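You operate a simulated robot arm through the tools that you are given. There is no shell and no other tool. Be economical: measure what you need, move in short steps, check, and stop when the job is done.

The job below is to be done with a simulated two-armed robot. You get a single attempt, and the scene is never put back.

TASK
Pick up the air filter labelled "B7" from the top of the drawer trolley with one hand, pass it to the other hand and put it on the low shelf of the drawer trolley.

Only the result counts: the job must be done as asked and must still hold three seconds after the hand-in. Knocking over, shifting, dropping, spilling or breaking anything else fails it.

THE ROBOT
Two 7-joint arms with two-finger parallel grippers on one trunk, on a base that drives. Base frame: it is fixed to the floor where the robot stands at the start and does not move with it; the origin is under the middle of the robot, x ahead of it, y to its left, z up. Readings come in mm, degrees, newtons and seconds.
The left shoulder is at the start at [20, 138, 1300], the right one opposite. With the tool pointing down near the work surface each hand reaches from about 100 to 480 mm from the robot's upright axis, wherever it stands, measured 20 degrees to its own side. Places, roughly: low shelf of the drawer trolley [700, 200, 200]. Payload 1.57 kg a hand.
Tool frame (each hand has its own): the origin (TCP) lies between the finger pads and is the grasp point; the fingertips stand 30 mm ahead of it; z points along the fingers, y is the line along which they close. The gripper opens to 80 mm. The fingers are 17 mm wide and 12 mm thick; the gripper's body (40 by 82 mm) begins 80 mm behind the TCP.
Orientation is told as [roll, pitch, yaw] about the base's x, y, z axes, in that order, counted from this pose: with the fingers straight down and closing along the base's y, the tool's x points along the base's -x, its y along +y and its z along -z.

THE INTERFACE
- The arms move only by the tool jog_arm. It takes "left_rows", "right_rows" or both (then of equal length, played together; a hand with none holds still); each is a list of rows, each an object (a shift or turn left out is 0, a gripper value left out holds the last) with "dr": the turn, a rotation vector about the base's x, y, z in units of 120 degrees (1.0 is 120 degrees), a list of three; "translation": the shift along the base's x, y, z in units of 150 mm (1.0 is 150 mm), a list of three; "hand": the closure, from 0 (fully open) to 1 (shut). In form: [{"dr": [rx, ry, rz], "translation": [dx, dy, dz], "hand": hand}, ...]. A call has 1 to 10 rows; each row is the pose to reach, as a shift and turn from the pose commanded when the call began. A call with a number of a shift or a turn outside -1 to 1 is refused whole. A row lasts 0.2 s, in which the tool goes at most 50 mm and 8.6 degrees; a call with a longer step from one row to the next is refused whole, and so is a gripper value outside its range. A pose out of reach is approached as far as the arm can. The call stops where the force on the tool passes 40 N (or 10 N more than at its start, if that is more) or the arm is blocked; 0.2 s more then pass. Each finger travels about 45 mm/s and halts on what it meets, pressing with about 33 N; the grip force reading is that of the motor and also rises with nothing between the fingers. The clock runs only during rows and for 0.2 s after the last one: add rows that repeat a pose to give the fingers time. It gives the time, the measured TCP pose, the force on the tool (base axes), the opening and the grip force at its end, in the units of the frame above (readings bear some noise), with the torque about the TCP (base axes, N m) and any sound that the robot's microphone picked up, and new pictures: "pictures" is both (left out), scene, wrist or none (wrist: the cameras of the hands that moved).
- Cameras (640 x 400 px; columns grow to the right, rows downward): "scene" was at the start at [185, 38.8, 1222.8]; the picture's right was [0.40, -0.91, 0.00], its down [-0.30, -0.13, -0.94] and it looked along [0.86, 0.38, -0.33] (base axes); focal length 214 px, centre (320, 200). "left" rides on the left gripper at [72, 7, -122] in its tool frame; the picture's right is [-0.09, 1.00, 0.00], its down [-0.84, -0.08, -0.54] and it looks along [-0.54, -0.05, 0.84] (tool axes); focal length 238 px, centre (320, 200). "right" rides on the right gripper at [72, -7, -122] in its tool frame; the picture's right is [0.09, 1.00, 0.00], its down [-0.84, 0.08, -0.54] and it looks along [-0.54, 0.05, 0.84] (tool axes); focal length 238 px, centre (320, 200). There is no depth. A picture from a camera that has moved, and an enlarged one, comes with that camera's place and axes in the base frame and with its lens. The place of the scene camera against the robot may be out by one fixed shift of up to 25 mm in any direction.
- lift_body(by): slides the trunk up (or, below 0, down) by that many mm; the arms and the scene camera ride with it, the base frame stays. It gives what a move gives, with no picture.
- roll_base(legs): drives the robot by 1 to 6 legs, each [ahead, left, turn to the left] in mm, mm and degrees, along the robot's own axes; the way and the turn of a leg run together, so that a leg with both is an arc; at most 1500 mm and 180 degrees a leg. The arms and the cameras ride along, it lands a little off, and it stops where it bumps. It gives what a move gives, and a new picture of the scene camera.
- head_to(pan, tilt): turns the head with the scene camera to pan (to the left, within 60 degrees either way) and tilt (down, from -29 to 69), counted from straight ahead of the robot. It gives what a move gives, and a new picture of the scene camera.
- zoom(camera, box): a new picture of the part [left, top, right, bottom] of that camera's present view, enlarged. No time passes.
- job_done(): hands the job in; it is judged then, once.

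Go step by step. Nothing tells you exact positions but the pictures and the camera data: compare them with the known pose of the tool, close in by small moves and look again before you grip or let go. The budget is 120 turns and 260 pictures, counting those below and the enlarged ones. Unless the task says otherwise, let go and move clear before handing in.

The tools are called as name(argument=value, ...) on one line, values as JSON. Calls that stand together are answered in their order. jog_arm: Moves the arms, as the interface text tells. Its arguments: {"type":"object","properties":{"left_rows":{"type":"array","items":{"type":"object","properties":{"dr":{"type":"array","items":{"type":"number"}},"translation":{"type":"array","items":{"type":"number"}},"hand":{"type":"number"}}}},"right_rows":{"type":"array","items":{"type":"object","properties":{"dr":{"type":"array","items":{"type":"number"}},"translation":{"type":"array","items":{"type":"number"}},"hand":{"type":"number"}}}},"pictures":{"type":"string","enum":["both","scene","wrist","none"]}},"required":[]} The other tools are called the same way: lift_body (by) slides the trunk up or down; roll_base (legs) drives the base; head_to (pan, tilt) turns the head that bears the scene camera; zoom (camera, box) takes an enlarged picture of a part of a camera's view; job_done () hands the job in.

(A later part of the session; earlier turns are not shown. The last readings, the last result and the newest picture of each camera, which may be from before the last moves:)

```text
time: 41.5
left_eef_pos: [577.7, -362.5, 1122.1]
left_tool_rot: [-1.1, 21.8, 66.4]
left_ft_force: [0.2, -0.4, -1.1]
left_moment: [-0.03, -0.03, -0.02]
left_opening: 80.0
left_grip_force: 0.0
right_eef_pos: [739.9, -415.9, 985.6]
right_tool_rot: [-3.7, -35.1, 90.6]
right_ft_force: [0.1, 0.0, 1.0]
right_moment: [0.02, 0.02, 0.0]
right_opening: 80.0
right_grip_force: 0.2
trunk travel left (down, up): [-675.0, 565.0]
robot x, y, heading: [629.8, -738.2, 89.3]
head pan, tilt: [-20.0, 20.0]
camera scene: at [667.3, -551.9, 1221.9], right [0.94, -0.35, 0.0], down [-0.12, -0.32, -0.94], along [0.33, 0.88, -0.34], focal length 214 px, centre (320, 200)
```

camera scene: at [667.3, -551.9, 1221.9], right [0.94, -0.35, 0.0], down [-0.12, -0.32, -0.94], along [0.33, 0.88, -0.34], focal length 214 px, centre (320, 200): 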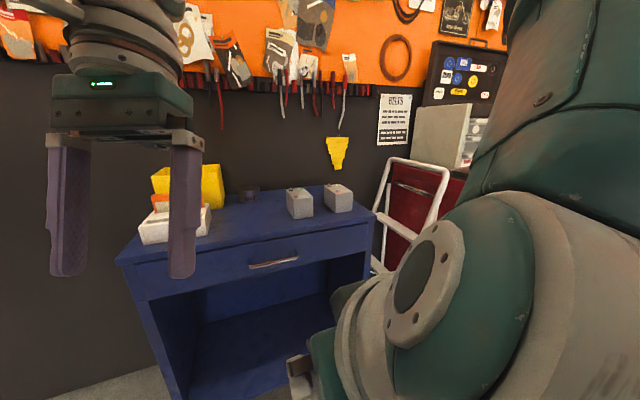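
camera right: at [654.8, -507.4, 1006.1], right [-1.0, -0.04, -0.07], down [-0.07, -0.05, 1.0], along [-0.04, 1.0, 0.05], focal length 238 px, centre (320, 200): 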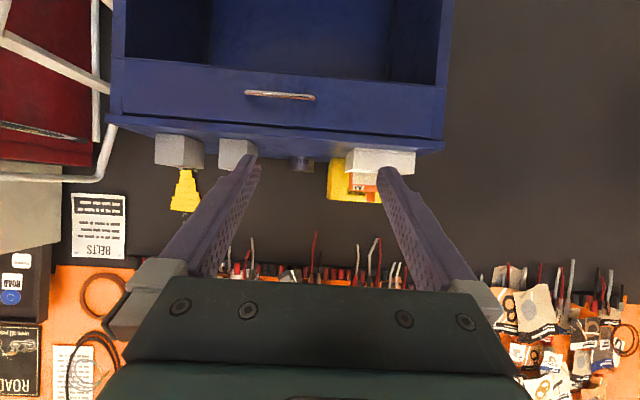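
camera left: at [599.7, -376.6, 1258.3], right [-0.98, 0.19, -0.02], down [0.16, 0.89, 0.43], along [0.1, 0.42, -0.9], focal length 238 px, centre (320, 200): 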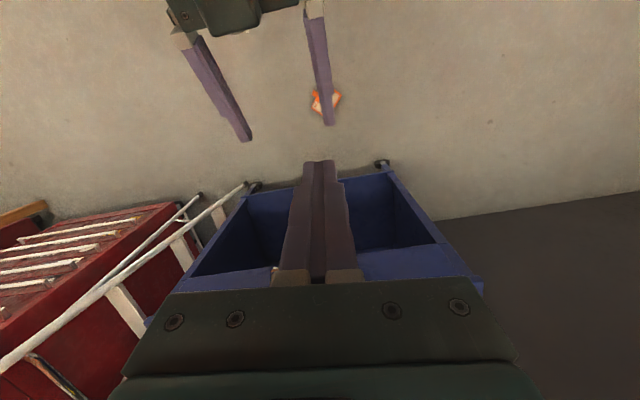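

The left forearm lies close in front of the head; I move the left hand forward and up in small steps, levelling it.

jog_arm(left_rows=[{"translation": [-0.05, 0.15, 0.1]}, {"translation": [-0.1, 0.3, 0.2]}, {"translation": [-0.15, 0.45, 0.3]}, {"translation": [-0.25, 0.55, 0.35]}, {"translation": [-0.4, 0.6, 0.35]}, {"translation": [-0.6, 0.6, 0.35]}, {"translation": [-0.8, 0.6, 0.35]}, {"translation": [-1.0, 0.6, 0.35]}], pictures="scene")

```text
time: 43.2
left_eef_pos: [478.4, -334.7, 1128.1]
left_tool_rot: [-1.0, 21.6, 66.4]
left_ft_force: [0.1, -0.2, 0.4]
left_moment: [0.01, -0.01, -0.04]
left_opening: 80.1
left_grip_force: 0.0
left hand out of reach, approached as far as the arm can: row 1, 2, 3, 4, 5, 6, 7, 8
right_eef_pos: [741.2, -417.6, 986.8]
right_tool_rot: [-3.8, -35.1, 90.6]
right_ft_force: [-0.5, -0.2, -0.1]
right_moment: [0.0, 0.0, -0.04]
right_opening: 79.6
right_grip_force: 0.0
trunk travel left (down, up): [-675.0, 565.0]
robot x, y, heading: [638.2, -739.8, 89.3]
head pan, tilt: [-20.0, 20.0]
camera scene: at [667.4, -551.9, 1221.9], right [0.94, -0.35, 0.0], down [-0.12, -0.32, -0.94], along [0.33, 0.88, -0.34], focal length 214 px, centre (320, 200)
```

scene: 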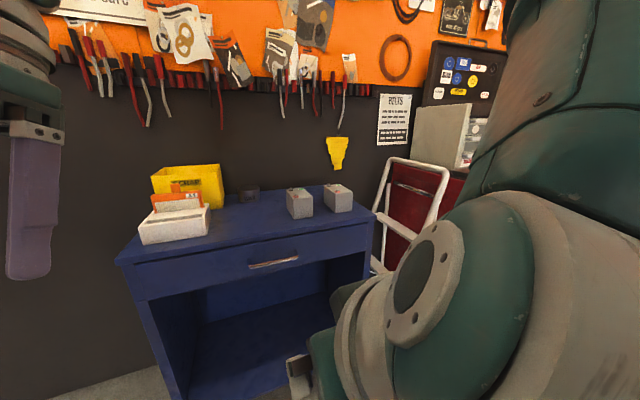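

Free on the left side now. I straighten the left hand to tool-down out to its own side, and then the right hand.

jog_arm(left_rows=[{"dr": [0.033, -0.014, 0.038], "translation": [-0.15, -0.05, 0]}, {"dr": [0.066, -0.028, 0.076], "translation": [-0.3, -0.1, 0]}, {"dr": [0.1, -0.042, 0.114], "translation": [-0.45, -0.15, 0]}, {"dr": [0.132, -0.056, 0.152], "translation": [-0.6, -0.2, 0]}, {"dr": [0.165, -0.07, 0.19], "translation": [-0.75, -0.2, 0]}, {"dr": [0.165, -0.07, 0.19], "translation": [-0.75, -0.2, 0]}], pictures="none")

jog_arm(right_rows=[{"dr": [-0.05, 0, 0], "translation": [0.1, 0.05, 0.05]}, {"dr": [-0.1, 0, 0], "translation": [0.2, 0.1, 0.1]}, {"dr": [-0.15, 0, 0], "translation": [0.3, 0.15, 0.2]}, {"dr": [-0.2, 0, 0], "translation": [0.4, 0.2, 0.3]}, {"dr": [-0.25, 0, 0], "translation": [0.5, 0.25, 0.4]}, {"dr": [-0.292, 0, 0], "translation": [0.6, 0.25, 0.5]}, {"dr": [-0.292, 0, 0], "translation": [0.6, 0.25, 0.6]}], pictures="scene")

```text
time: 44.6
left_eef_pos: [370.0, -368.8, 1124.2]
left_tool_rot: [-5.0, 0.5, 88.8]
left_ft_force: [-0.6, 0.1, -0.7]
left_moment: [-0.02, -0.02, -0.01]
left_opening: 80.1
left_grip_force: 0.1
left hand out of reach, approached as far as the arm can: row 1, 2, 3
right_eef_pos: [740.8, -416.7, 985.0]
right_tool_rot: [-3.8, -35.2, 90.5]
right_ft_force: [0.2, 0.5, 0.2]
right_moment: [-0.03, -0.04, -0.03]
right_opening: 79.9
right_grip_force: 0.0
trunk travel left (down, up): [-675.0, 565.0]
robot x, y, heading: [635.0, -743.2, 89.4]
head pan, tilt: [-20.0, 20.0]
```

```text
time: 45.4
left_eef_pos: [370.7, -369.2, 1124.4]
left_tool_rot: [-4.9, 0.5, 88.7]
left_ft_force: [-0.4, -0.1, 0.5]
left_moment: [-0.03, 0.01, 0.02]
left_opening: 79.9
left_grip_force: 0.1
right_eef_pos: [777.6, -455.6, 957.0]
right_tool_rot: [-3.9, -9.5, 91.2]
right_ft_force: [0.6, 0.2, -0.3]
right_moment: [-0.04, -0.04, 0.02]
right_opening: 80.0
right_grip_force: 0.0
trunk travel left (down, up): [-675.0, 565.0]
robot x, y, heading: [633.8, -745.3, 89.4]
head pan, tilt: [-20.0, 20.0]
stopped in row 3 (right hand): the arm was blocked; the commanded pose is now the measured one
camera scene: at [667.3, -551.9, 1221.8], right [0.94, -0.35, 0.0], down [-0.12, -0.32, -0.94], along [0.33, 0.88, -0.34], focal length 214 px, centre (320, 200)
```

scene: 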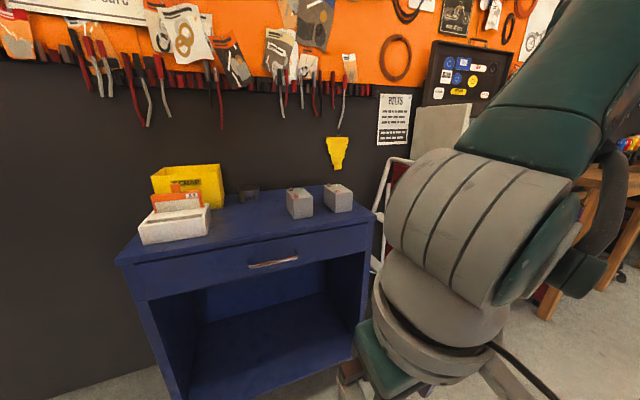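

The right hand is nearly down; I finish levelling gently.

jog_arm(right_rows=[{"dr": [-0.02, 0, 0], "translation": [0.02, 0.02, 0.05]}, {"dr": [-0.04, 0, 0], "translation": [0.04, 0.05, 0.1]}, {"dr": [-0.06, 0, 0], "translation": [0.05, 0.1, 0.2]}, {"dr": [-0.08, 0.03, 0], "translation": [0.05, 0.2, 0.3]}, {"dr": [-0.08, 0.03, 0], "translation": [0.05, 0.3, 0.45]}, {"dr": [-0.08, 0.03, 0], "translation": [0.05, 0.4, 0.6]}, {"dr": [-0.08, 0.03, 0], "translation": [0.05, 0.4, 0.75]}, {"dr": [-0.08, 0.03, 0], "translation": [0.05, 0.4, 0.9]}], pictures="scene")

```text
time: 47.2
left_eef_pos: [370.7, -368.3, 1123.2]
left_tool_rot: [-4.9, 0.5, 88.7]
left_ft_force: [-0.9, -0.4, 0.4]
left_moment: [0.05, 0.01, 0.0]
left_opening: 79.9
left_grip_force: 0.0
right_eef_pos: [781.7, -402.8, 1084.0]
right_tool_rot: [-0.1, 1.3, 91.6]
right_ft_force: [0.3, 0.5, 0.2]
right_moment: [0.0, -0.02, -0.01]
right_opening: 80.1
right_grip_force: 0.0
trunk travel left (down, up): [-675.0, 565.0]
robot x, y, heading: [631.2, -742.5, 89.4]
head pan, tilt: [-20.0, 20.0]
camera scene: at [667.4, -551.9, 1221.8], right [0.94, -0.35, 0.0], down [-0.12, -0.32, -0.94], along [0.33, 0.88, -0.34], focal length 214 px, centre (320, 200)
```

scene: 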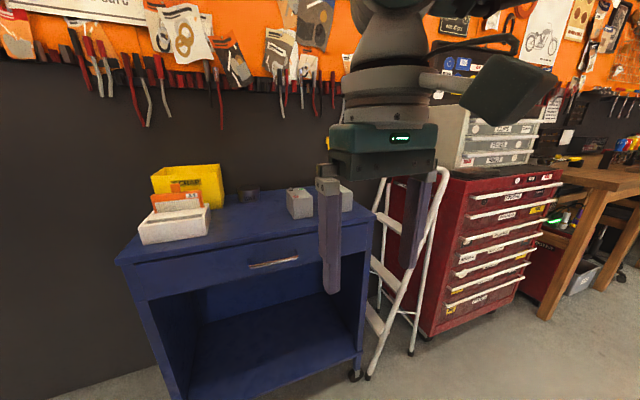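

Everything on the trolley is intact and both arms are free. New plan: pick B7 by its tab from the floor with the left hand, then hand over with both hands tilted 45° inward. I drive to a spot from which the tab points mostly away from the robot.

roll_base(legs=[[0, 427, 0], [0, 0, -89.4], [0, 252, 0]])

head_to(pan=15, tilt=60)

```text
time: 55.0
left_eef_pos: [579.9, -212.0, 1123.5]
left_tool_rot: [-4.9, 0.5, 0.0]
left_ft_force: [-0.6, -0.5, -0.5]
left_moment: [-0.01, -0.02, 0.02]
left_opening: 80.1
left_grip_force: 0.1
right_eef_pos: [557.4, -625.4, 1086.0]
right_tool_rot: [0.0, 1.2, 2.3]
right_ft_force: [-1.1, 0.3, -0.5]
right_moment: [0.0, -0.03, 0.0]
right_opening: 80.1
right_grip_force: 0.1
trunk travel left (down, up): [-675.0, 565.0]
robot x, y, heading: [212.7, -484.5, 1.0]
head pan, tilt: [-20.0, 20.0]
camera scene: at [402.0, -511.6, 1221.9], right [-0.33, -0.94, 0.0], down [-0.32, 0.11, -0.94], along [0.89, -0.31, -0.34], focal length 214 px, centre (320, 200)
```

scene: 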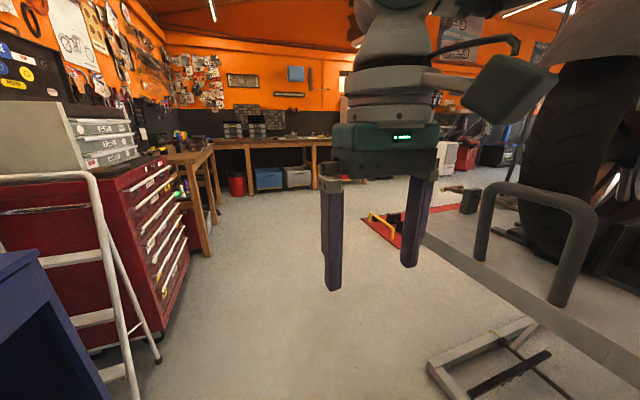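

```text
time: 56.0
left_eef_pos: [580.7, -211.6, 1124.8]
left_tool_rot: [-4.9, 0.5, 0.0]
left_ft_force: [0.1, 1.7, 0.1]
left_moment: [0.0, 0.01, 0.01]
left_opening: 80.3
left_grip_force: 0.1
right_eef_pos: [556.4, -625.7, 1085.4]
right_tool_rot: [0.0, 1.3, 2.3]
right_ft_force: [-0.2, 0.1, 0.0]
right_moment: [0.01, 0.05, -0.01]
right_opening: 80.1
right_grip_force: 0.1
trunk travel left (down, up): [-675.0, 565.0]
robot x, y, heading: [217.1, -482.1, 0.6]
head pan, tilt: [15.0, 60.0]
camera scene: at [378.3, -462.9, 1163.8], right [0.27, -0.96, 0.0], down [-0.83, -0.23, -0.5], along [0.48, 0.14, -0.87], focal length 214 px, centre (320, 200)
```

scene: 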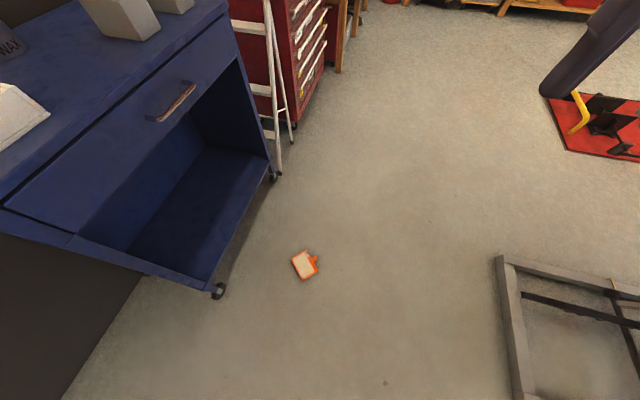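

B7's centre is confirmed at ~[612, −307]. I bring the left hand above the tab with matching yaw, then lower the trunk.

jog_arm(left_rows=[{"dr": [0.005, 0, -0.043], "translation": [0.06, -0.12, 0]}, {"dr": [0.01, 0, -0.085], "translation": [0.12, -0.24, 0]}, {"dr": [0.015, 0, -0.128], "translation": [0.18, -0.36, 0]}, {"dr": [0.02, 0, -0.17], "translation": [0.24, -0.48, 0]}, {"dr": [0.025, 0, -0.213], "translation": [0.3, -0.6, 0]}, {"dr": [0.03, 0, -0.256], "translation": [0.36, -0.72, 0]}, {"dr": [0.035, 0, -0.3], "translation": [0.42, -0.84, 0]}, {"dr": [0.041, 0, -0.342], "translation": [0.48, -0.95, 0]}, {"dr": [0.041, 0, -0.342], "translation": [0.48, -0.95, 0]}], pictures="wrist")

```text
time: 58.0
left_eef_pos: [651.4, -352.6, 1121.9]
left_tool_rot: [-0.4, 2.3, -41.0]
left_ft_force: [-0.9, 0.0, 0.2]
left_moment: [-0.01, 0.0, 0.02]
left_opening: 80.2
left_grip_force: 0.1
right_eef_pos: [557.3, -625.8, 1086.5]
right_tool_rot: [0.0, 1.3, 2.3]
right_ft_force: [-0.5, -0.1, -0.2]
right_moment: [-0.03, 0.0, 0.0]
right_opening: 79.9
right_grip_force: 0.1
trunk travel left (down, up): [-675.0, 565.0]
robot x, y, heading: [216.7, -483.4, 0.6]
head pan, tilt: [15.0, 60.0]
camera left: at [605.2, -304.1, 1248.8], right [0.72, 0.69, -0.01], down [0.6, -0.62, 0.51], along [0.35, -0.37, -0.86], focal length 238 px, centre (320, 200)
```

left: 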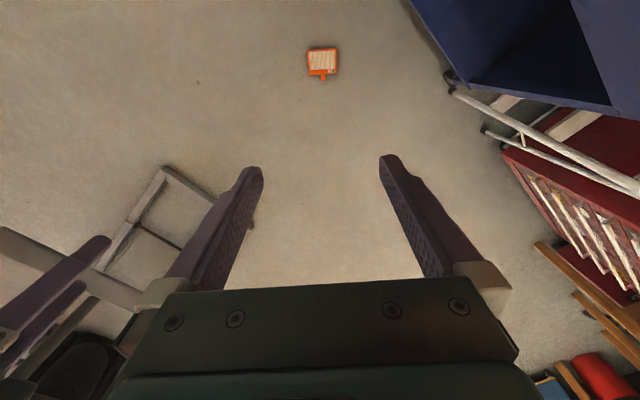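

Alignment is good. Lowering the trunk.

lift_body(by=-600)

jog_arm(left_rows=[{"dr": [-0.0126, -0.0145, 0], "translation": [0, 0, -0.1]}, {"dr": [-0.0126, -0.0145, 0], "translation": [0, 0, -0.3]}, {"dr": [-0.0126, -0.0145, 0], "translation": [0, 0, -0.5]}, {"dr": [-0.0126, -0.0145, 0], "translation": [0, 0, -0.7]}, {"dr": [-0.0126, -0.0145, 0], "translation": [0, 0, -0.85]}, {"dr": [-0.0126, -0.0145, 0], "translation": [0, 0, -1.0]}], pictures="wrist")

```text
refused: -600 is not a number from -400 to 400
```

```text
time: 59.5
left_eef_pos: [651.5, -353.8, 972.6]
left_tool_rot: [-0.4, -0.1, -41.0]
left_ft_force: [0.1, -0.5, -0.6]
left_moment: [0.02, 0.01, -0.02]
left_opening: 80.2
left_grip_force: 0.0
right_eef_pos: [558.4, -625.5, 1085.3]
right_tool_rot: [0.1, 1.3, 2.3]
right_ft_force: [0.1, -0.4, 0.6]
right_moment: [0.01, -0.01, 0.0]
right_opening: 79.9
right_grip_force: 0.1
trunk travel left (down, up): [-675.0, 565.0]
robot x, y, heading: [210.7, -482.7, 0.6]
head pan, tilt: [15.0, 60.0]
camera left: at [600.6, -300.6, 1095.6], right [0.72, 0.69, -0.01], down [0.58, -0.6, 0.54], along [0.37, -0.4, -0.84], focal length 238 px, centre (320, 200)
```

left: 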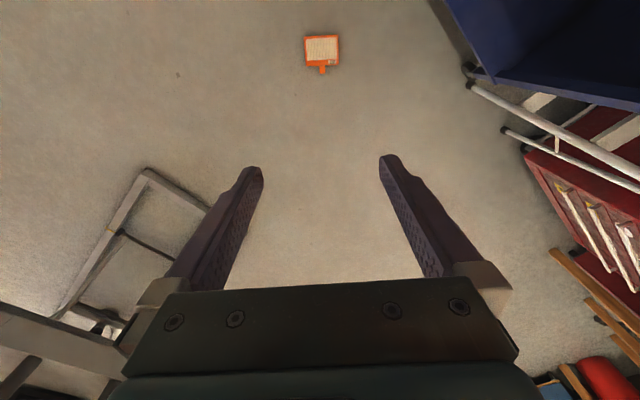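

Limit is 400 per call, so I lower in two steps.

lift_body(by=-400)

lift_body(by=-200)

zoom(camera="left", box=[220, 0, 420, 140])

```text
time: 63.3
left_eef_pos: [651.6, -351.6, 572.8]
left_tool_rot: [-0.4, -0.1, -40.9]
left_ft_force: [-0.7, -0.7, 0.1]
left_moment: [-0.01, 0.01, -0.01]
left_opening: 80.1
left_grip_force: 0.1
right_eef_pos: [556.5, -625.2, 685.2]
right_tool_rot: [-0.1, 1.3, 2.3]
right_ft_force: [0.7, 0.9, 0.1]
right_moment: [0.03, 0.01, 0.0]
right_opening: 79.8
right_grip_force: 0.1
trunk travel left (down, up): [-275.0, 965.0]
robot x, y, heading: [213.8, -481.1, 0.7]
head pan, tilt: [15.0, 60.0]
```

```text
time: 65.5
left_eef_pos: [652.5, -352.6, 373.5]
left_tool_rot: [-0.4, -0.1, -40.9]
left_ft_force: [-1.5, -0.2, -0.3]
left_moment: [-0.01, -0.01, -0.01]
left_opening: 79.9
left_grip_force: 0.1
right_eef_pos: [557.1, -624.4, 485.8]
right_tool_rot: [0.0, 1.3, 2.4]
right_ft_force: [-0.2, 0.7, 0.0]
right_moment: [-0.02, 0.01, 0.01]
right_opening: 80.1
right_grip_force: 0.0
trunk travel left (down, up): [-75.0, 1165.0]
robot x, y, heading: [214.7, -482.0, 0.7]
head pan, tilt: [15.0, 60.0]
```

```text
2.86 times, centred on (320, 70) of left
camera zoom: at [600.6, -300.6, 495.8], right [0.72, 0.69, -0.01], down [0.58, -0.6, 0.54], along [0.37, -0.4, -0.84], focal length 681 px, centre (320, 571)
```

zoom: 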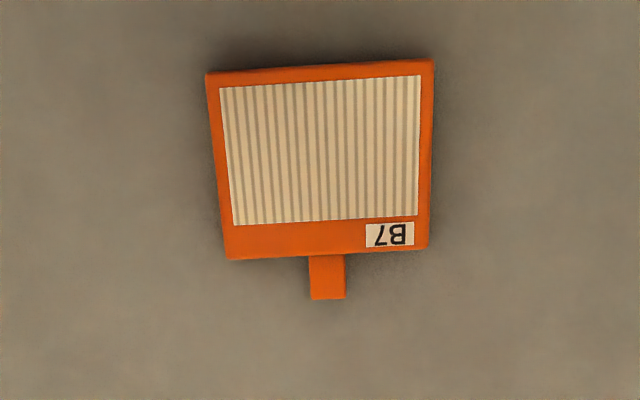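

The tab is at [658, −361], direction −43°. I lower fully and descend above it with the fingers half open, then look again.

lift_body(by=-74)

jog_arm(left_rows=[{"dr": [0, 0, -0.019], "translation": [0.043, -0.06, -0.2], "hand": 0.4}, {"dr": [0, 0, -0.019], "translation": [0.043, -0.06, -0.4], "hand": 0.4}, {"dr": [0, 0, -0.019], "translation": [0.043, -0.06, -0.6], "hand": 0.4}, {"dr": [0, 0, -0.019], "translation": [0.043, -0.06, -0.8], "hand": 0.4}, {"dr": [0, 0, -0.019], "translation": [0.043, -0.06, -1.0], "hand": 0.4}], pictures="wrist")

zoom(camera="left", box=[220, 60, 420, 200])

```text
time: 66.6
left_eef_pos: [652.7, -353.0, 299.8]
left_tool_rot: [-0.4, -0.1, -40.9]
left_ft_force: [0.9, 0.4, 0.3]
left_moment: [0.03, -0.06, -0.01]
left_opening: 80.2
left_grip_force: 0.1
right_eef_pos: [556.9, -625.5, 410.4]
right_tool_rot: [0.0, 1.3, 2.3]
right_ft_force: [1.0, -0.4, 0.3]
right_moment: [-0.03, 0.0, -0.01]
right_opening: 80.1
right_grip_force: 0.0
trunk travel left (down, up): [-1.0, 1239.0]
robot x, y, heading: [213.5, -483.6, 0.7]
head pan, tilt: [15.0, 60.0]
```

```text
time: 67.8
left_eef_pos: [618.7, -353.6, 175.5]
left_tool_rot: [-0.5, -0.2, -43.3]
left_ft_force: [-0.3, 0.4, -0.2]
left_moment: [-0.01, -0.02, -0.01]
left_opening: 48.1
left_grip_force: 0.0
left hand out of reach, approached as far as the arm can: row 2, 3, 4, 5
right_eef_pos: [556.3, -626.3, 412.6]
right_tool_rot: [-0.1, 1.4, 2.3]
right_ft_force: [0.7, -0.1, 0.6]
right_moment: [-0.03, -0.03, -0.02]
right_opening: 80.1
right_grip_force: 0.1
trunk travel left (down, up): [-1.0, 1239.0]
robot x, y, heading: [214.2, -482.9, 0.6]
head pan, tilt: [15.0, 60.0]
camera left: at [570.3, -299.3, 297.6], right [0.75, 0.66, -0.01], down [0.56, -0.63, 0.54], along [0.36, -0.41, -0.84], focal length 238 px, centre (320, 200)
```

left: 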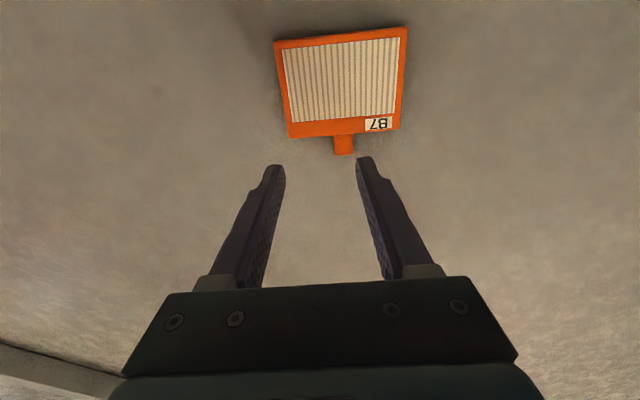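

```text
2.86 times, centred on (320, 130) of left
camera zoom: at [570.3, -299.3, 297.6], right [0.75, 0.66, -0.01], down [0.56, -0.63, 0.54], along [0.36, -0.41, -0.84], focal length 681 px, centre (320, 400)
```

zoom: 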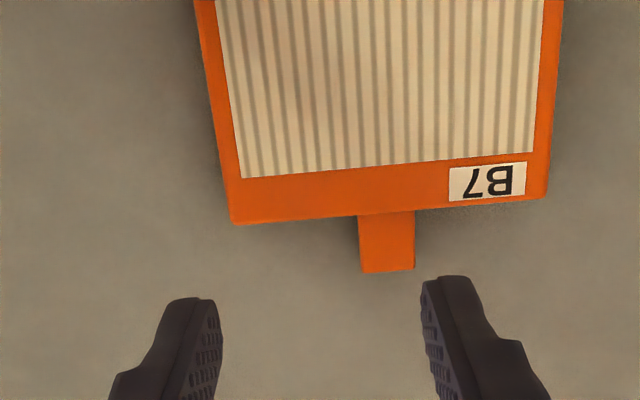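

The floor is too low to reach that far out with vertical fingers, and standing closer would put the base on the filter. I'll raise, and drive around to the tab's side so the tab points at the robot.

lift_body(by=400)

roll_base(legs=[[0, -267, 0], [754, 0, 0], [0, 0, 136.3]])

head_to(pan=0, tilt=60)

```text
time: 71.6
left_eef_pos: [619.5, -352.7, 574.8]
left_tool_rot: [-0.5, -0.2, -43.2]
left_ft_force: [0.5, 1.0, 0.9]
left_moment: [-0.02, 0.0, 0.02]
left_opening: 48.1
left_grip_force: 0.0
right_eef_pos: [555.1, -625.4, 810.2]
right_tool_rot: [-0.1, 1.2, 2.3]
right_ft_force: [0.5, -0.4, 0.2]
right_moment: [0.0, 0.01, 0.02]
right_opening: 79.9
right_grip_force: 0.1
trunk travel left (down, up): [-401.0, 839.0]
robot x, y, heading: [214.4, -484.5, 0.8]
head pan, tilt: [15.0, 60.0]
```

```text
time: 74.1
left_eef_pos: [628.6, -613.2, 570.4]
left_tool_rot: [-0.9, 0.6, -43.7]
left_ft_force: [0.4, 1.0, 0.1]
left_moment: [0.02, -0.01, 0.0]
left_opening: 47.9
left_grip_force: 0.1
right_eef_pos: [565.9, -882.1, 807.8]
right_tool_rot: [0.4, 1.6, 2.8]
right_ft_force: [-0.1, 0.2, 0.1]
right_moment: [-0.02, 0.01, 0.02]
right_opening: 80.2
right_grip_force: 0.1
trunk travel left (down, up): [-401.0, 839.0]
robot x, y, heading: [240.1, -744.9, 0.2]
head pan, tilt: [15.0, 60.0]
stopped in leg 2: the robot was blocked; the commanded pose is now the measured one
camera scene: at [390.8, -721.9, 887.1], right [0.26, -0.96, -0.01], down [-0.84, -0.23, -0.49], along [0.47, 0.13, -0.87], focal length 214 px, centre (320, 200)
```

scene: 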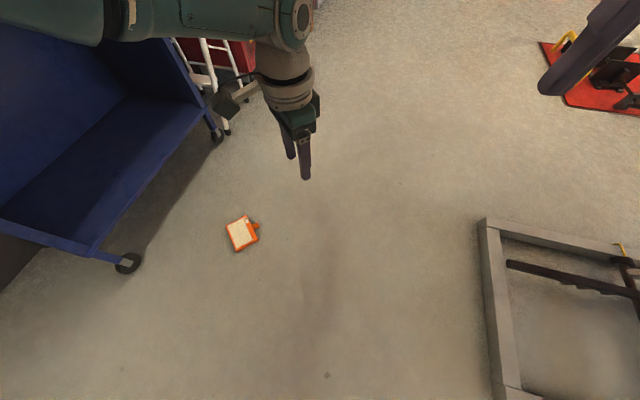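

```text
time: 74.9
left_eef_pos: [627.4, -612.7, 569.2]
left_tool_rot: [-1.0, 0.7, -43.5]
left_ft_force: [0.4, 0.2, 0.3]
left_moment: [-0.02, 0.0, 0.01]
left_opening: 48.1
left_grip_force: 0.1
right_eef_pos: [565.1, -881.8, 806.8]
right_tool_rot: [0.4, 1.7, 2.6]
right_ft_force: [0.3, -0.5, 0.5]
right_moment: [-0.02, 0.0, -0.01]
right_opening: 80.2
right_grip_force: 0.0
trunk travel left (down, up): [-401.0, 839.0]
robot x, y, heading: [243.3, -741.2, 0.6]
head pan, tilt: [0.0, 60.0]
camera scene: at [392.1, -739.0, 887.2], right [0.01, -1.0, 0.0], down [-0.87, -0.01, -0.49], along [0.49, 0.01, -0.87], focal length 214 px, centre (320, 200)
```

scene: 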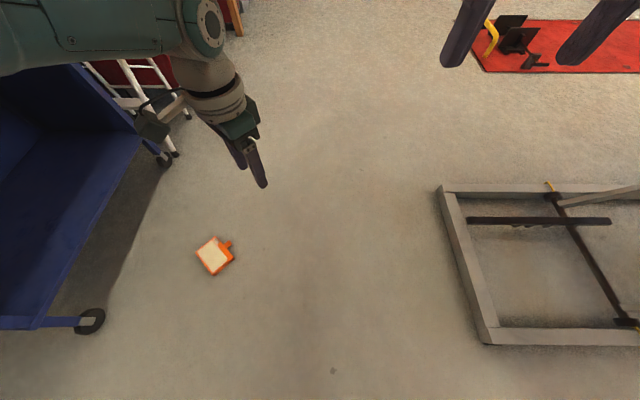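

The base was blocked almost at once on the second leg. I look right to see what it met.

head_to(pan=-45, tilt=35)

head_to(pan=50, tilt=35)

```text
time: 76.0
left_eef_pos: [628.2, -612.6, 569.6]
left_tool_rot: [-1.0, 0.7, -43.6]
left_ft_force: [-0.5, 0.8, -0.4]
left_moment: [0.0, 0.0, -0.03]
left_opening: 47.9
left_grip_force: 0.0
right_eef_pos: [566.1, -882.6, 808.0]
right_tool_rot: [0.3, 1.7, 2.7]
right_ft_force: [-0.2, -0.2, 0.4]
right_moment: [0.0, 0.0, -0.01]
right_opening: 79.9
right_grip_force: 0.0
trunk travel left (down, up): [-401.0, 839.0]
robot x, y, heading: [245.4, -744.1, 0.5]
head pan, tilt: [-45.0, 35.0]
camera scene: at [388.9, -801.0, 921.2], right [-0.7, -0.71, 0.01], down [-0.42, 0.4, -0.81], along [0.57, -0.57, -0.58], focal length 214 px, centre (320, 200)
```

scene: 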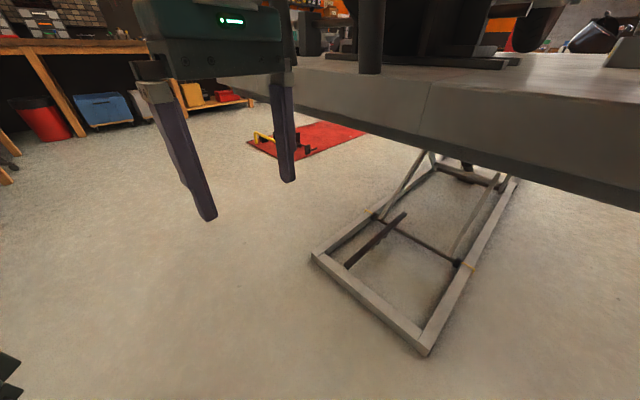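

```text
time: 77.7
left_eef_pos: [626.7, -611.5, 569.2]
left_tool_rot: [-1.1, 0.7, -43.4]
left_ft_force: [-0.3, 0.3, -0.3]
left_moment: [0.0, 0.01, -0.01]
left_opening: 47.8
left_grip_force: 0.0
right_eef_pos: [567.3, -880.7, 807.3]
right_tool_rot: [0.5, 1.8, 2.7]
right_ft_force: [0.7, 0.6, 0.0]
right_moment: [0.01, -0.01, 0.02]
right_opening: 79.8
right_grip_force: 0.1
trunk travel left (down, up): [-401.0, 839.0]
robot x, y, heading: [242.0, -745.9, 0.4]
head pan, tilt: [50.0, 35.0]
camera scene: at [382.4, -671.1, 921.7], right [0.77, -0.64, -0.01], down [-0.38, -0.44, -0.81], along [0.51, 0.63, -0.58], focal length 214 px, centre (320, 200)
```

scene: 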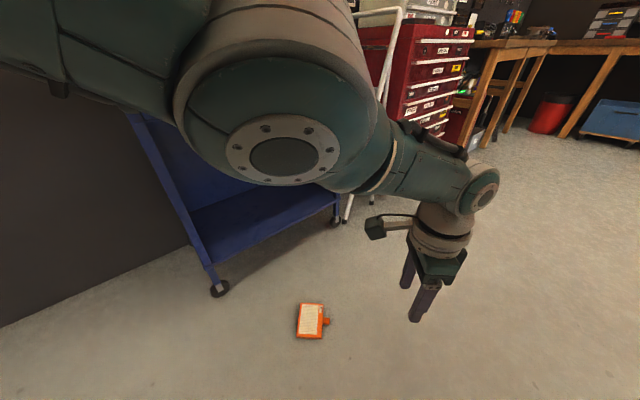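

A raised lift platform stands to the right; the right elbow likely met it. I shift left 90 mm and go on along y≈−655.

roll_base(legs=[[0, 90, 0], [720, 0, 0]])

```text
time: 80.0
left_eef_pos: [754.3, -502.5, 571.2]
left_tool_rot: [-0.2, 1.1, -44.9]
left_ft_force: [0.0, 0.2, 0.2]
left_moment: [0.01, -0.03, -0.01]
left_opening: 48.0
left_grip_force: 0.1
right_eef_pos: [683.4, -774.4, 801.9]
right_tool_rot: [1.4, 2.0, 1.8]
right_ft_force: [-1.3, 0.6, -0.2]
right_moment: [0.01, 0.03, -0.02]
right_opening: 80.0
right_grip_force: 0.1
trunk travel left (down, up): [-401.0, 839.0]
robot x, y, heading: [368.3, -647.2, -0.9]
head pan, tilt: [50.0, 35.0]
stopped in leg 2: the robot was blocked; the commanded pose is now the measured one
camera scene: at [505.0, -562.6, 921.7], right [0.76, -0.65, -0.03], down [-0.39, -0.42, -0.82], along [0.52, 0.63, -0.57], focal length 214 px, centre (320, 200)
```

scene: 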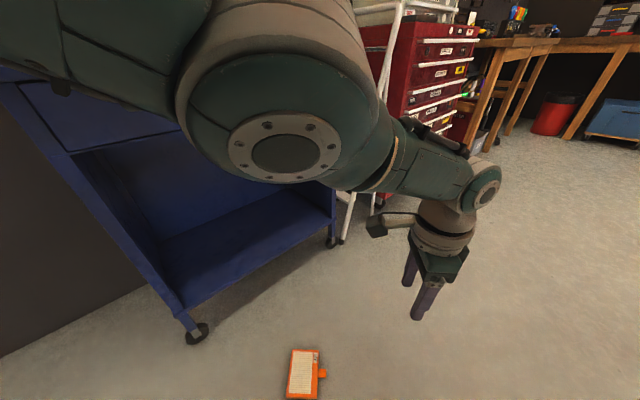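

Blocked again. I back off slightly and look to the right.

roll_base(legs=[[-60, 20, 0]])

head_to(pan=-60, tilt=20)

```text
time: 81.0
left_eef_pos: [725.9, -508.4, 578.1]
left_tool_rot: [-0.2, -0.4, -44.6]
left_ft_force: [-0.7, -0.7, -0.6]
left_moment: [0.01, -0.04, 0.03]
left_opening: 47.8
left_grip_force: 0.0
right_eef_pos: [652.9, -775.7, 813.1]
right_tool_rot: [0.1, 0.9, 1.8]
right_ft_force: [-0.2, -0.2, -0.1]
right_moment: [0.01, -0.01, 0.01]
right_opening: 79.8
right_grip_force: 0.0
trunk travel left (down, up): [-401.0, 839.0]
robot x, y, heading: [312.8, -629.6, -0.6]
head pan, tilt: [50.0, 35.0]
camera scene: at [470.9, -562.7, 923.9], right [0.76, -0.65, 0.0], down [-0.37, -0.44, -0.82], along [0.53, 0.62, -0.57], focal length 214 px, centre (320, 200)
```

scene: 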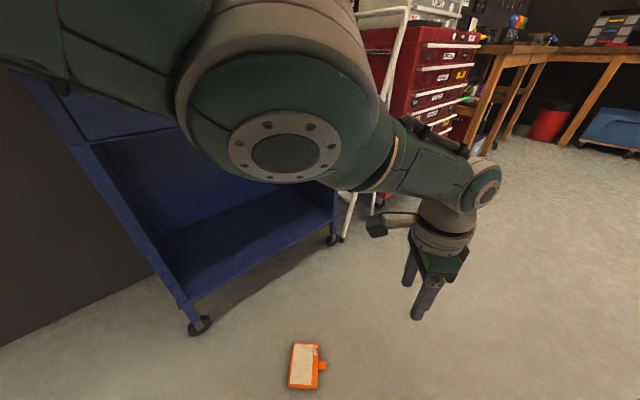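

```text
time: 82.9
left_eef_pos: [726.8, -508.6, 578.8]
left_tool_rot: [-0.1, -0.6, -44.6]
left_ft_force: [0.4, -0.3, 0.2]
left_moment: [0.03, -0.02, -0.02]
left_opening: 48.2
left_grip_force: 0.1
right_eef_pos: [653.9, -775.4, 812.6]
right_tool_rot: [0.2, 0.8, 1.8]
right_ft_force: [-0.1, -0.2, 0.0]
right_moment: [0.01, -0.03, 0.02]
right_opening: 79.8
right_grip_force: 0.1
trunk travel left (down, up): [-401.0, 839.0]
robot x, y, heading: [315.2, -630.0, -0.6]
head pan, tilt: [-60.0, 20.0]
camera scene: at [460.1, -710.5, 947.9], right [-0.87, -0.49, 0.0], down [-0.17, 0.3, -0.94], along [0.46, -0.82, -0.34], focal length 214 px, centre (320, 200)
```

scene: 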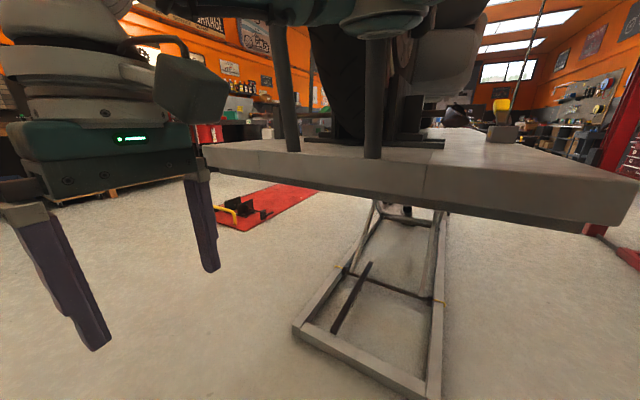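

It's the hoop on the lift platform that catches the right elbow. I back away, turn to face the trolley first, then slide sideways past the filter.

roll_base(legs=[[-110, 20, 0], [0, 0, 90.5], [0, -760, 0]])

head_to(pan=40, tilt=50)

```text
time: 91.7
left_eef_pos: [832.6, -182.5, 578.6]
left_tool_rot: [-0.2, -0.5, 47.2]
left_ft_force: [0.1, 0.3, 0.5]
left_moment: [0.02, -0.03, 0.01]
left_opening: 48.0
left_grip_force: 0.1
right_eef_pos: [1101.9, -247.5, 813.1]
right_tool_rot: [0.2, 0.8, 93.7]
right_ft_force: [0.5, 0.2, 0.3]
right_moment: [-0.03, 0.01, 0.02]
right_opening: 79.8
right_grip_force: 0.1
trunk travel left (down, up): [-401.0, 839.0]
robot x, y, heading: [969.6, -588.8, 91.4]
head pan, tilt: [-60.0, 20.0]
camera scene: at [1045.1, -441.5, 947.9], right [0.52, -0.85, 0.0], down [-0.29, -0.18, -0.94], along [0.8, 0.49, -0.34], focal length 214 px, centre (320, 200)
```

scene: 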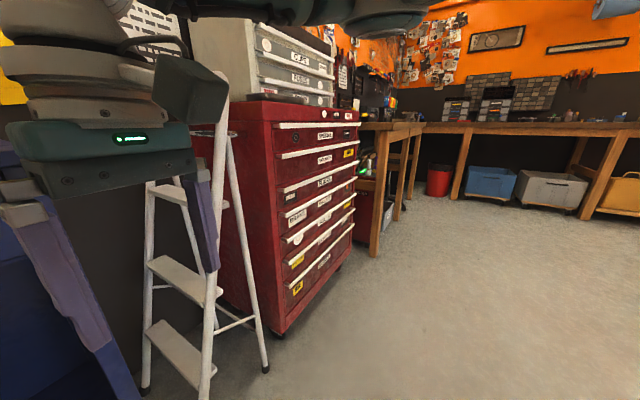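

```text
time: 93.5
left_eef_pos: [833.1, -182.5, 578.9]
left_tool_rot: [-0.1, -0.6, 47.3]
left_ft_force: [-0.4, 0.2, 0.0]
left_moment: [0.02, 0.0, -0.04]
left_opening: 48.1
left_grip_force: 0.0
right_eef_pos: [1102.8, -247.4, 812.8]
right_tool_rot: [0.2, 0.8, 93.6]
right_ft_force: [0.1, 0.3, -0.3]
right_moment: [0.02, 0.02, -0.01]
right_opening: 79.8
right_grip_force: 0.1
trunk travel left (down, up): [-401.0, 839.0]
robot x, y, heading: [968.4, -593.2, 91.2]
head pan, tilt: [40.0, 50.0]
camera scene: at [914.7, -431.8, 902.3], right [0.75, 0.66, 0.0], down [0.5, -0.58, -0.64], along [-0.42, 0.48, -0.77], focal length 214 px, centre (320, 200)
```

scene: 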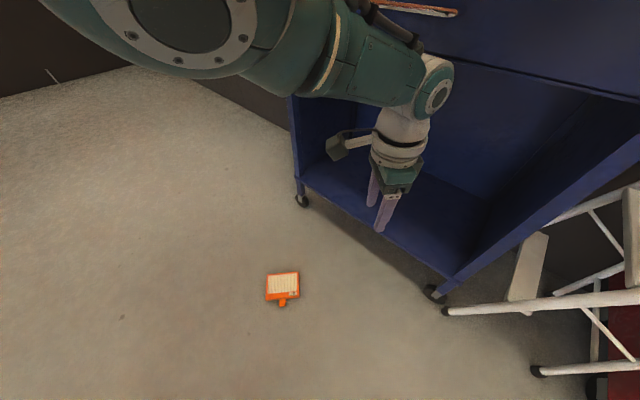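

Now in position beside the filter; I turn to face it with the tab toward the robot.

roll_base(legs=[[0, 0, 45.6], [60, -66, 0]])

head_to(pan=10, tilt=65)

```text
time: 96.7
left_eef_pos: [577.0, -315.8, 578.8]
left_tool_rot: [-0.1, -0.7, 93.8]
left_ft_force: [1.0, 0.5, 0.6]
left_moment: [-0.02, 0.0, -0.02]
left_opening: 48.1
left_grip_force: 0.0
right_eef_pos: [808.0, -165.9, 813.7]
right_tool_rot: [0.2, 0.8, 140.3]
right_ft_force: [-0.1, 0.6, 0.3]
right_moment: [-0.01, -0.02, 0.02]
right_opening: 79.9
right_grip_force: 0.0
trunk travel left (down, up): [-401.0, 839.0]
robot x, y, heading: [963.2, -499.4, 137.6]
head pan, tilt: [40.0, 50.0]
camera scene: at [814.2, -427.9, 902.3], right [0.04, 1.0, 0.0], down [0.77, -0.03, -0.64], along [-0.64, 0.03, -0.77], focal length 214 px, centre (320, 200)
```

scene: 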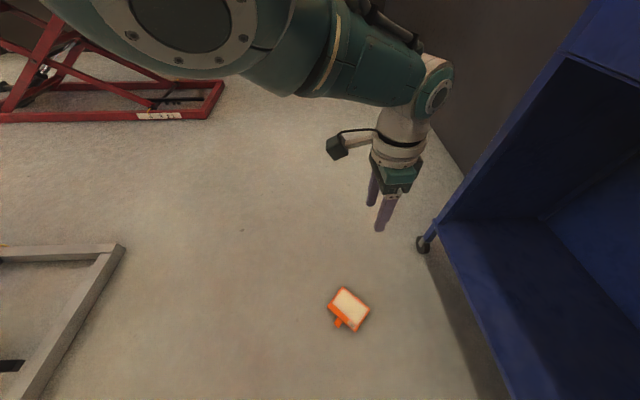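

```text
time: 97.6
left_eef_pos: [576.8, -315.7, 578.6]
left_tool_rot: [-0.1, -0.4, 93.7]
left_ft_force: [-0.4, -0.5, -0.4]
left_moment: [0.01, 0.02, -0.01]
left_opening: 47.6
left_grip_force: 0.0
right_eef_pos: [810.1, -165.8, 813.2]
right_tool_rot: [0.2, 1.0, 140.2]
right_ft_force: [-0.2, -0.3, 0.4]
right_moment: [0.0, 0.0, 0.02]
right_opening: 79.8
right_grip_force: 0.2
trunk travel left (down, up): [-401.0, 839.0]
robot x, y, heading: [964.3, -499.5, 137.8]
head pan, tilt: [10.0, 65.0]
camera scene: at [839.8, -399.0, 884.2], right [0.53, 0.85, 0.0], down [0.77, -0.48, -0.42], along [-0.36, 0.23, -0.91], focal length 214 px, centre (320, 200)
```

scene: 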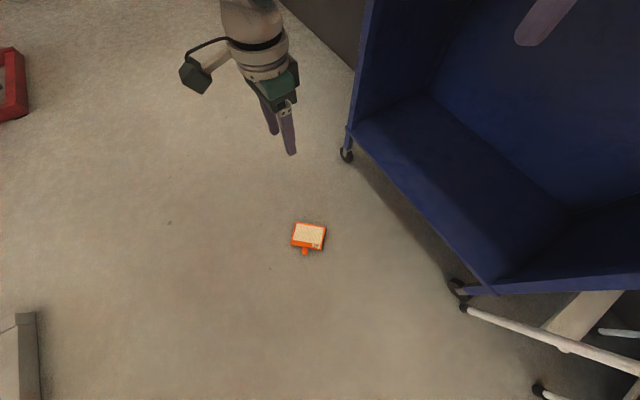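

B7 lies ahead with its tab toward the robot. I bring the left hand over the tab and match yaw.

jog_arm(left_rows=[{"dr": [0, 0, 0.06], "translation": [0.1, -0.06, 0]}, {"dr": [0, 0, 0.12], "translation": [0.2, -0.12, 0]}, {"dr": [0, 0, 0.18], "translation": [0.3, -0.18, 0]}, {"dr": [0, 0, 0.24], "translation": [0.4, -0.24, 0]}, {"dr": [0, 0, 0.3], "translation": [0.5, -0.3, 0]}, {"dr": [0, 0, 0.359], "translation": [0.6, -0.355, 0]}, {"dr": [0, 0, 0.359], "translation": [0.6, -0.355, 0]}], pictures="none")

jog_arm(left_rows=[{"dr": [0.0285, 0.0304, 0]}, {"dr": [0.057, 0.0608, 0]}, {"dr": [0.0855, 0.0911, 0]}, {"dr": [0.114, 0.1215, 0]}, {"dr": [0.1425, 0.1519, 0]}, {"dr": [0.1425, 0.1519, 0]}], pictures="wrist")

```text
time: 99.2
left_eef_pos: [667.1, -371.0, 579.1]
left_tool_rot: [0.0, -0.5, 136.9]
left_ft_force: [-0.3, 0.2, 0.4]
left_moment: [-0.02, -0.01, -0.01]
left_opening: 47.8
left_grip_force: 0.1
right_eef_pos: [808.8, -165.7, 812.5]
right_tool_rot: [0.2, 0.8, 140.3]
right_ft_force: [-0.2, -0.6, -0.5]
right_moment: [-0.03, 0.02, -0.02]
right_opening: 80.1
right_grip_force: 0.1
trunk travel left (down, up): [-401.0, 839.0]
robot x, y, heading: [966.4, -497.5, 137.6]
head pan, tilt: [10.0, 65.0]
```

```text
time: 100.6
left_eef_pos: [665.9, -368.4, 577.5]
left_tool_rot: [-0.2, -25.6, 136.8]
left_ft_force: [-0.4, 0.5, -0.6]
left_moment: [0.01, 0.0, -0.01]
left_opening: 48.1
left_grip_force: 0.1
right_eef_pos: [809.4, -164.6, 812.6]
right_tool_rot: [0.3, 0.9, 140.3]
right_ft_force: [-0.6, 0.3, 0.4]
right_moment: [0.03, -0.01, 0.0]
right_opening: 80.2
right_grip_force: 0.1
trunk travel left (down, up): [-401.0, 839.0]
robot x, y, heading: [961.2, -500.5, 137.7]
head pan, tilt: [10.0, 65.0]
camera left: at [745.8, -455.1, 658.5], right [-0.74, -0.67, 0.04], down [-0.33, 0.41, 0.85], along [-0.58, 0.62, -0.52], focal length 238 px, centre (320, 200)
```

left: 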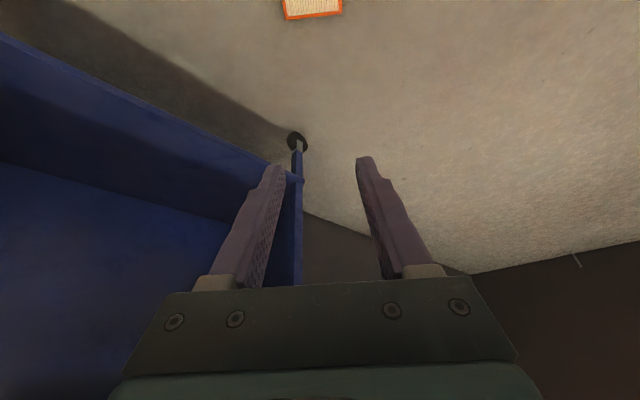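

Tilted and aligned. Lowering the trunk by 400.

lift_body(by=-400)

zoom(camera="left", box=[200, 0, 440, 170])

```text
time: 104.5
left_eef_pos: [666.9, -368.7, 178.3]
left_tool_rot: [-0.1, -25.5, 136.8]
left_ft_force: [-0.8, -0.5, 0.0]
left_moment: [0.0, -0.02, -0.01]
left_opening: 48.1
left_grip_force: 0.2
right_eef_pos: [808.6, -164.6, 412.7]
right_tool_rot: [0.3, 0.8, 140.2]
right_ft_force: [0.0, -0.1, -1.6]
right_moment: [0.04, 0.01, 0.01]
right_opening: 79.7
right_grip_force: 0.0
trunk travel left (down, up): [-1.0, 1239.0]
robot x, y, heading: [967.0, -497.8, 137.7]
head pan, tilt: [10.0, 65.0]
```

```text
2.35 times, centred on (320, 85) of left
camera zoom: at [746.0, -455.1, 258.6], right [-0.74, -0.67, 0.04], down [-0.33, 0.41, 0.85], along [-0.58, 0.62, -0.53], focal length 561 px, centre (320, 471)
```

zoom: 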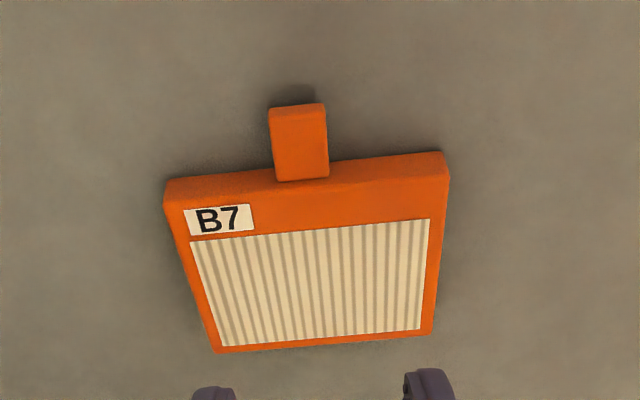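

Tab centre [661, −360] confirmed. Descending most of the way first.

jog_arm(left_rows=[{"translation": [0.015, 0, -0.2]}, {"translation": [0.015, 0, -0.4]}, {"translation": [0.015, 0, -0.6]}, {"translation": [0.015, 0, -0.73]}, {"translation": [0.015, 0, -0.73]}], pictures="wrist")

zoom(camera="left", box=[220, 60, 420, 200])

```text
time: 105.7
left_eef_pos: [668.5, -367.1, 68.6]
left_tool_rot: [-0.1, -25.4, 136.8]
left_ft_force: [0.2, 1.1, 1.1]
left_moment: [0.04, 0.02, 0.0]
left_opening: 48.1
left_grip_force: 0.1
right_eef_pos: [808.9, -166.7, 412.3]
right_tool_rot: [0.2, 0.9, 140.2]
right_ft_force: [0.0, 0.9, -0.2]
right_moment: [0.01, 0.0, 0.02]
right_opening: 80.2
right_grip_force: 0.0
trunk travel left (down, up): [-1.0, 1239.0]
robot x, y, heading: [965.6, -499.4, 137.7]
head pan, tilt: [10.0, 65.0]
camera left: at [748.0, -453.3, 148.7], right [-0.74, -0.67, 0.04], down [-0.33, 0.41, 0.85], along [-0.58, 0.62, -0.53], focal length 238 px, centre (320, 200)
```

left: 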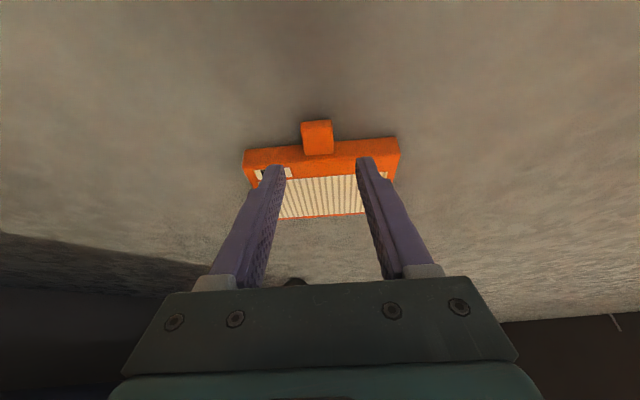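

```text
2.86 times, centred on (320, 130) of left
camera zoom: at [748.0, -453.3, 148.7], right [-0.74, -0.67, 0.04], down [-0.33, 0.41, 0.85], along [-0.58, 0.62, -0.53], focal length 681 px, centre (320, 400)
```

zoom: 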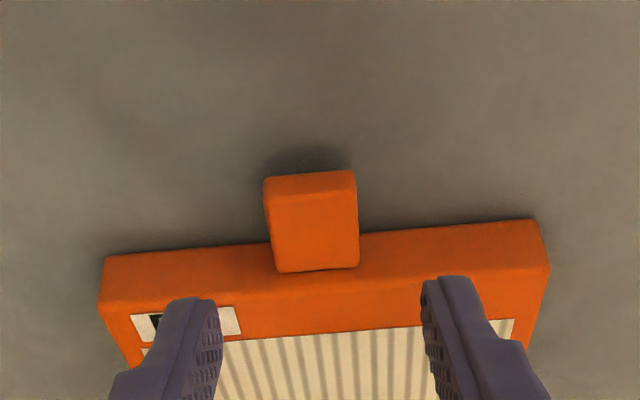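

Centred. Final descent to the floor with the tips beside the tab.

jog_arm(left_rows=[{"translation": [0, -0.008, -0.08]}, {"translation": [0, -0.008, -0.16]}, {"translation": [0, -0.008, -0.235]}, {"translation": [0, -0.008, -0.235]}], pictures="wrist")

zoom(camera="left", box=[220, 90, 420, 230])

```text
time: 106.7
left_eef_pos: [668.0, -368.6, 34.0]
left_tool_rot: [-0.1, -25.5, 136.7]
left_ft_force: [-0.1, 0.2, 0.0]
left_moment: [-0.01, 0.01, -0.03]
left_opening: 48.3
left_grip_force: 0.1
right_eef_pos: [810.0, -165.1, 412.5]
right_tool_rot: [0.2, 0.9, 140.2]
right_ft_force: [-0.2, -0.7, 0.4]
right_moment: [0.0, -0.01, 0.0]
right_opening: 79.9
right_grip_force: 0.0
trunk travel left (down, up): [-1.0, 1239.0]
robot x, y, heading: [964.2, -498.0, 137.7]
head pan, tilt: [10.0, 65.0]
camera left: at [748.1, -455.0, 114.0], right [-0.74, -0.67, 0.04], down [-0.33, 0.41, 0.85], along [-0.58, 0.62, -0.53], focal length 238 px, centre (320, 200)
```

left: 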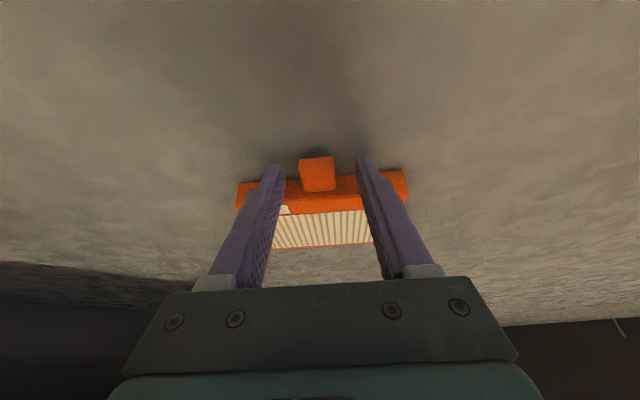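

```text
2.86 times, centred on (320, 160) of left
camera zoom: at [748.1, -455.0, 114.0], right [-0.74, -0.67, 0.04], down [-0.33, 0.41, 0.85], along [-0.58, 0.62, -0.53], focal length 681 px, centre (320, 314)
```

zoom: 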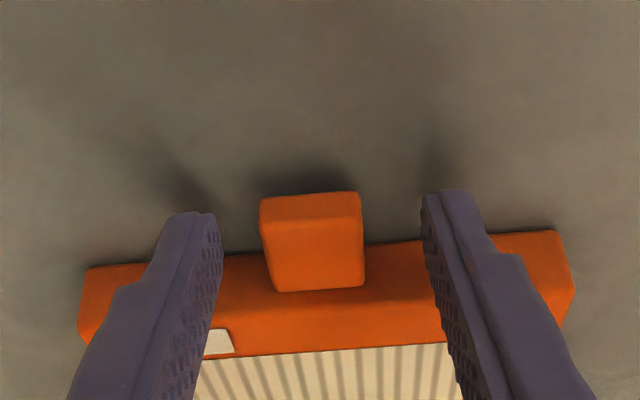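

Fingers straddle the tab. Closing.

jog_arm(left_rows=[{"hand": 0.7}, {"hand": 1}, {"hand": 1}, {"hand": 1}, {"hand": 1}], pictures="wrist")

```text
time: 107.9
left_eef_pos: [668.0, -368.5, 33.6]
left_tool_rot: [-0.2, -25.5, 136.6]
left_ft_force: [0.3, -0.5, 1.4]
left_moment: [0.05, 0.07, -0.15]
left_opening: 23.5
left_grip_force: 33.7
right_eef_pos: [809.4, -165.3, 412.4]
right_tool_rot: [0.3, 0.8, 140.2]
right_ft_force: [0.5, 0.2, -0.3]
right_moment: [-0.03, 0.03, 0.04]
right_opening: 80.0
right_grip_force: 0.1
trunk travel left (down, up): [-1.0, 1239.0]
robot x, y, heading: [964.7, -497.5, 137.7]
head pan, tilt: [10.0, 65.0]
camera left: at [748.0, -454.3, 114.1], right [-0.74, -0.67, 0.04], down [-0.33, 0.41, 0.85], along [-0.58, 0.62, -0.53], focal length 238 px, centre (320, 200)
```

left: 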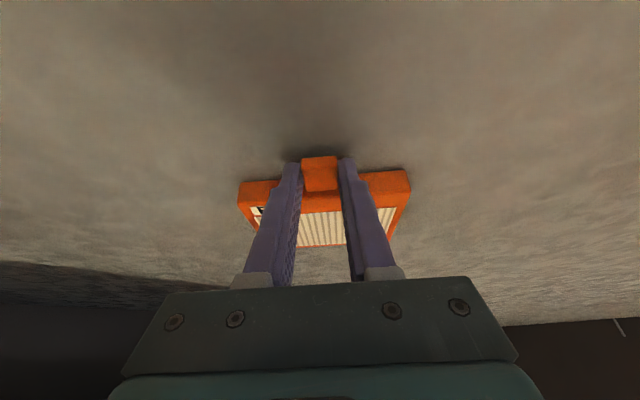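

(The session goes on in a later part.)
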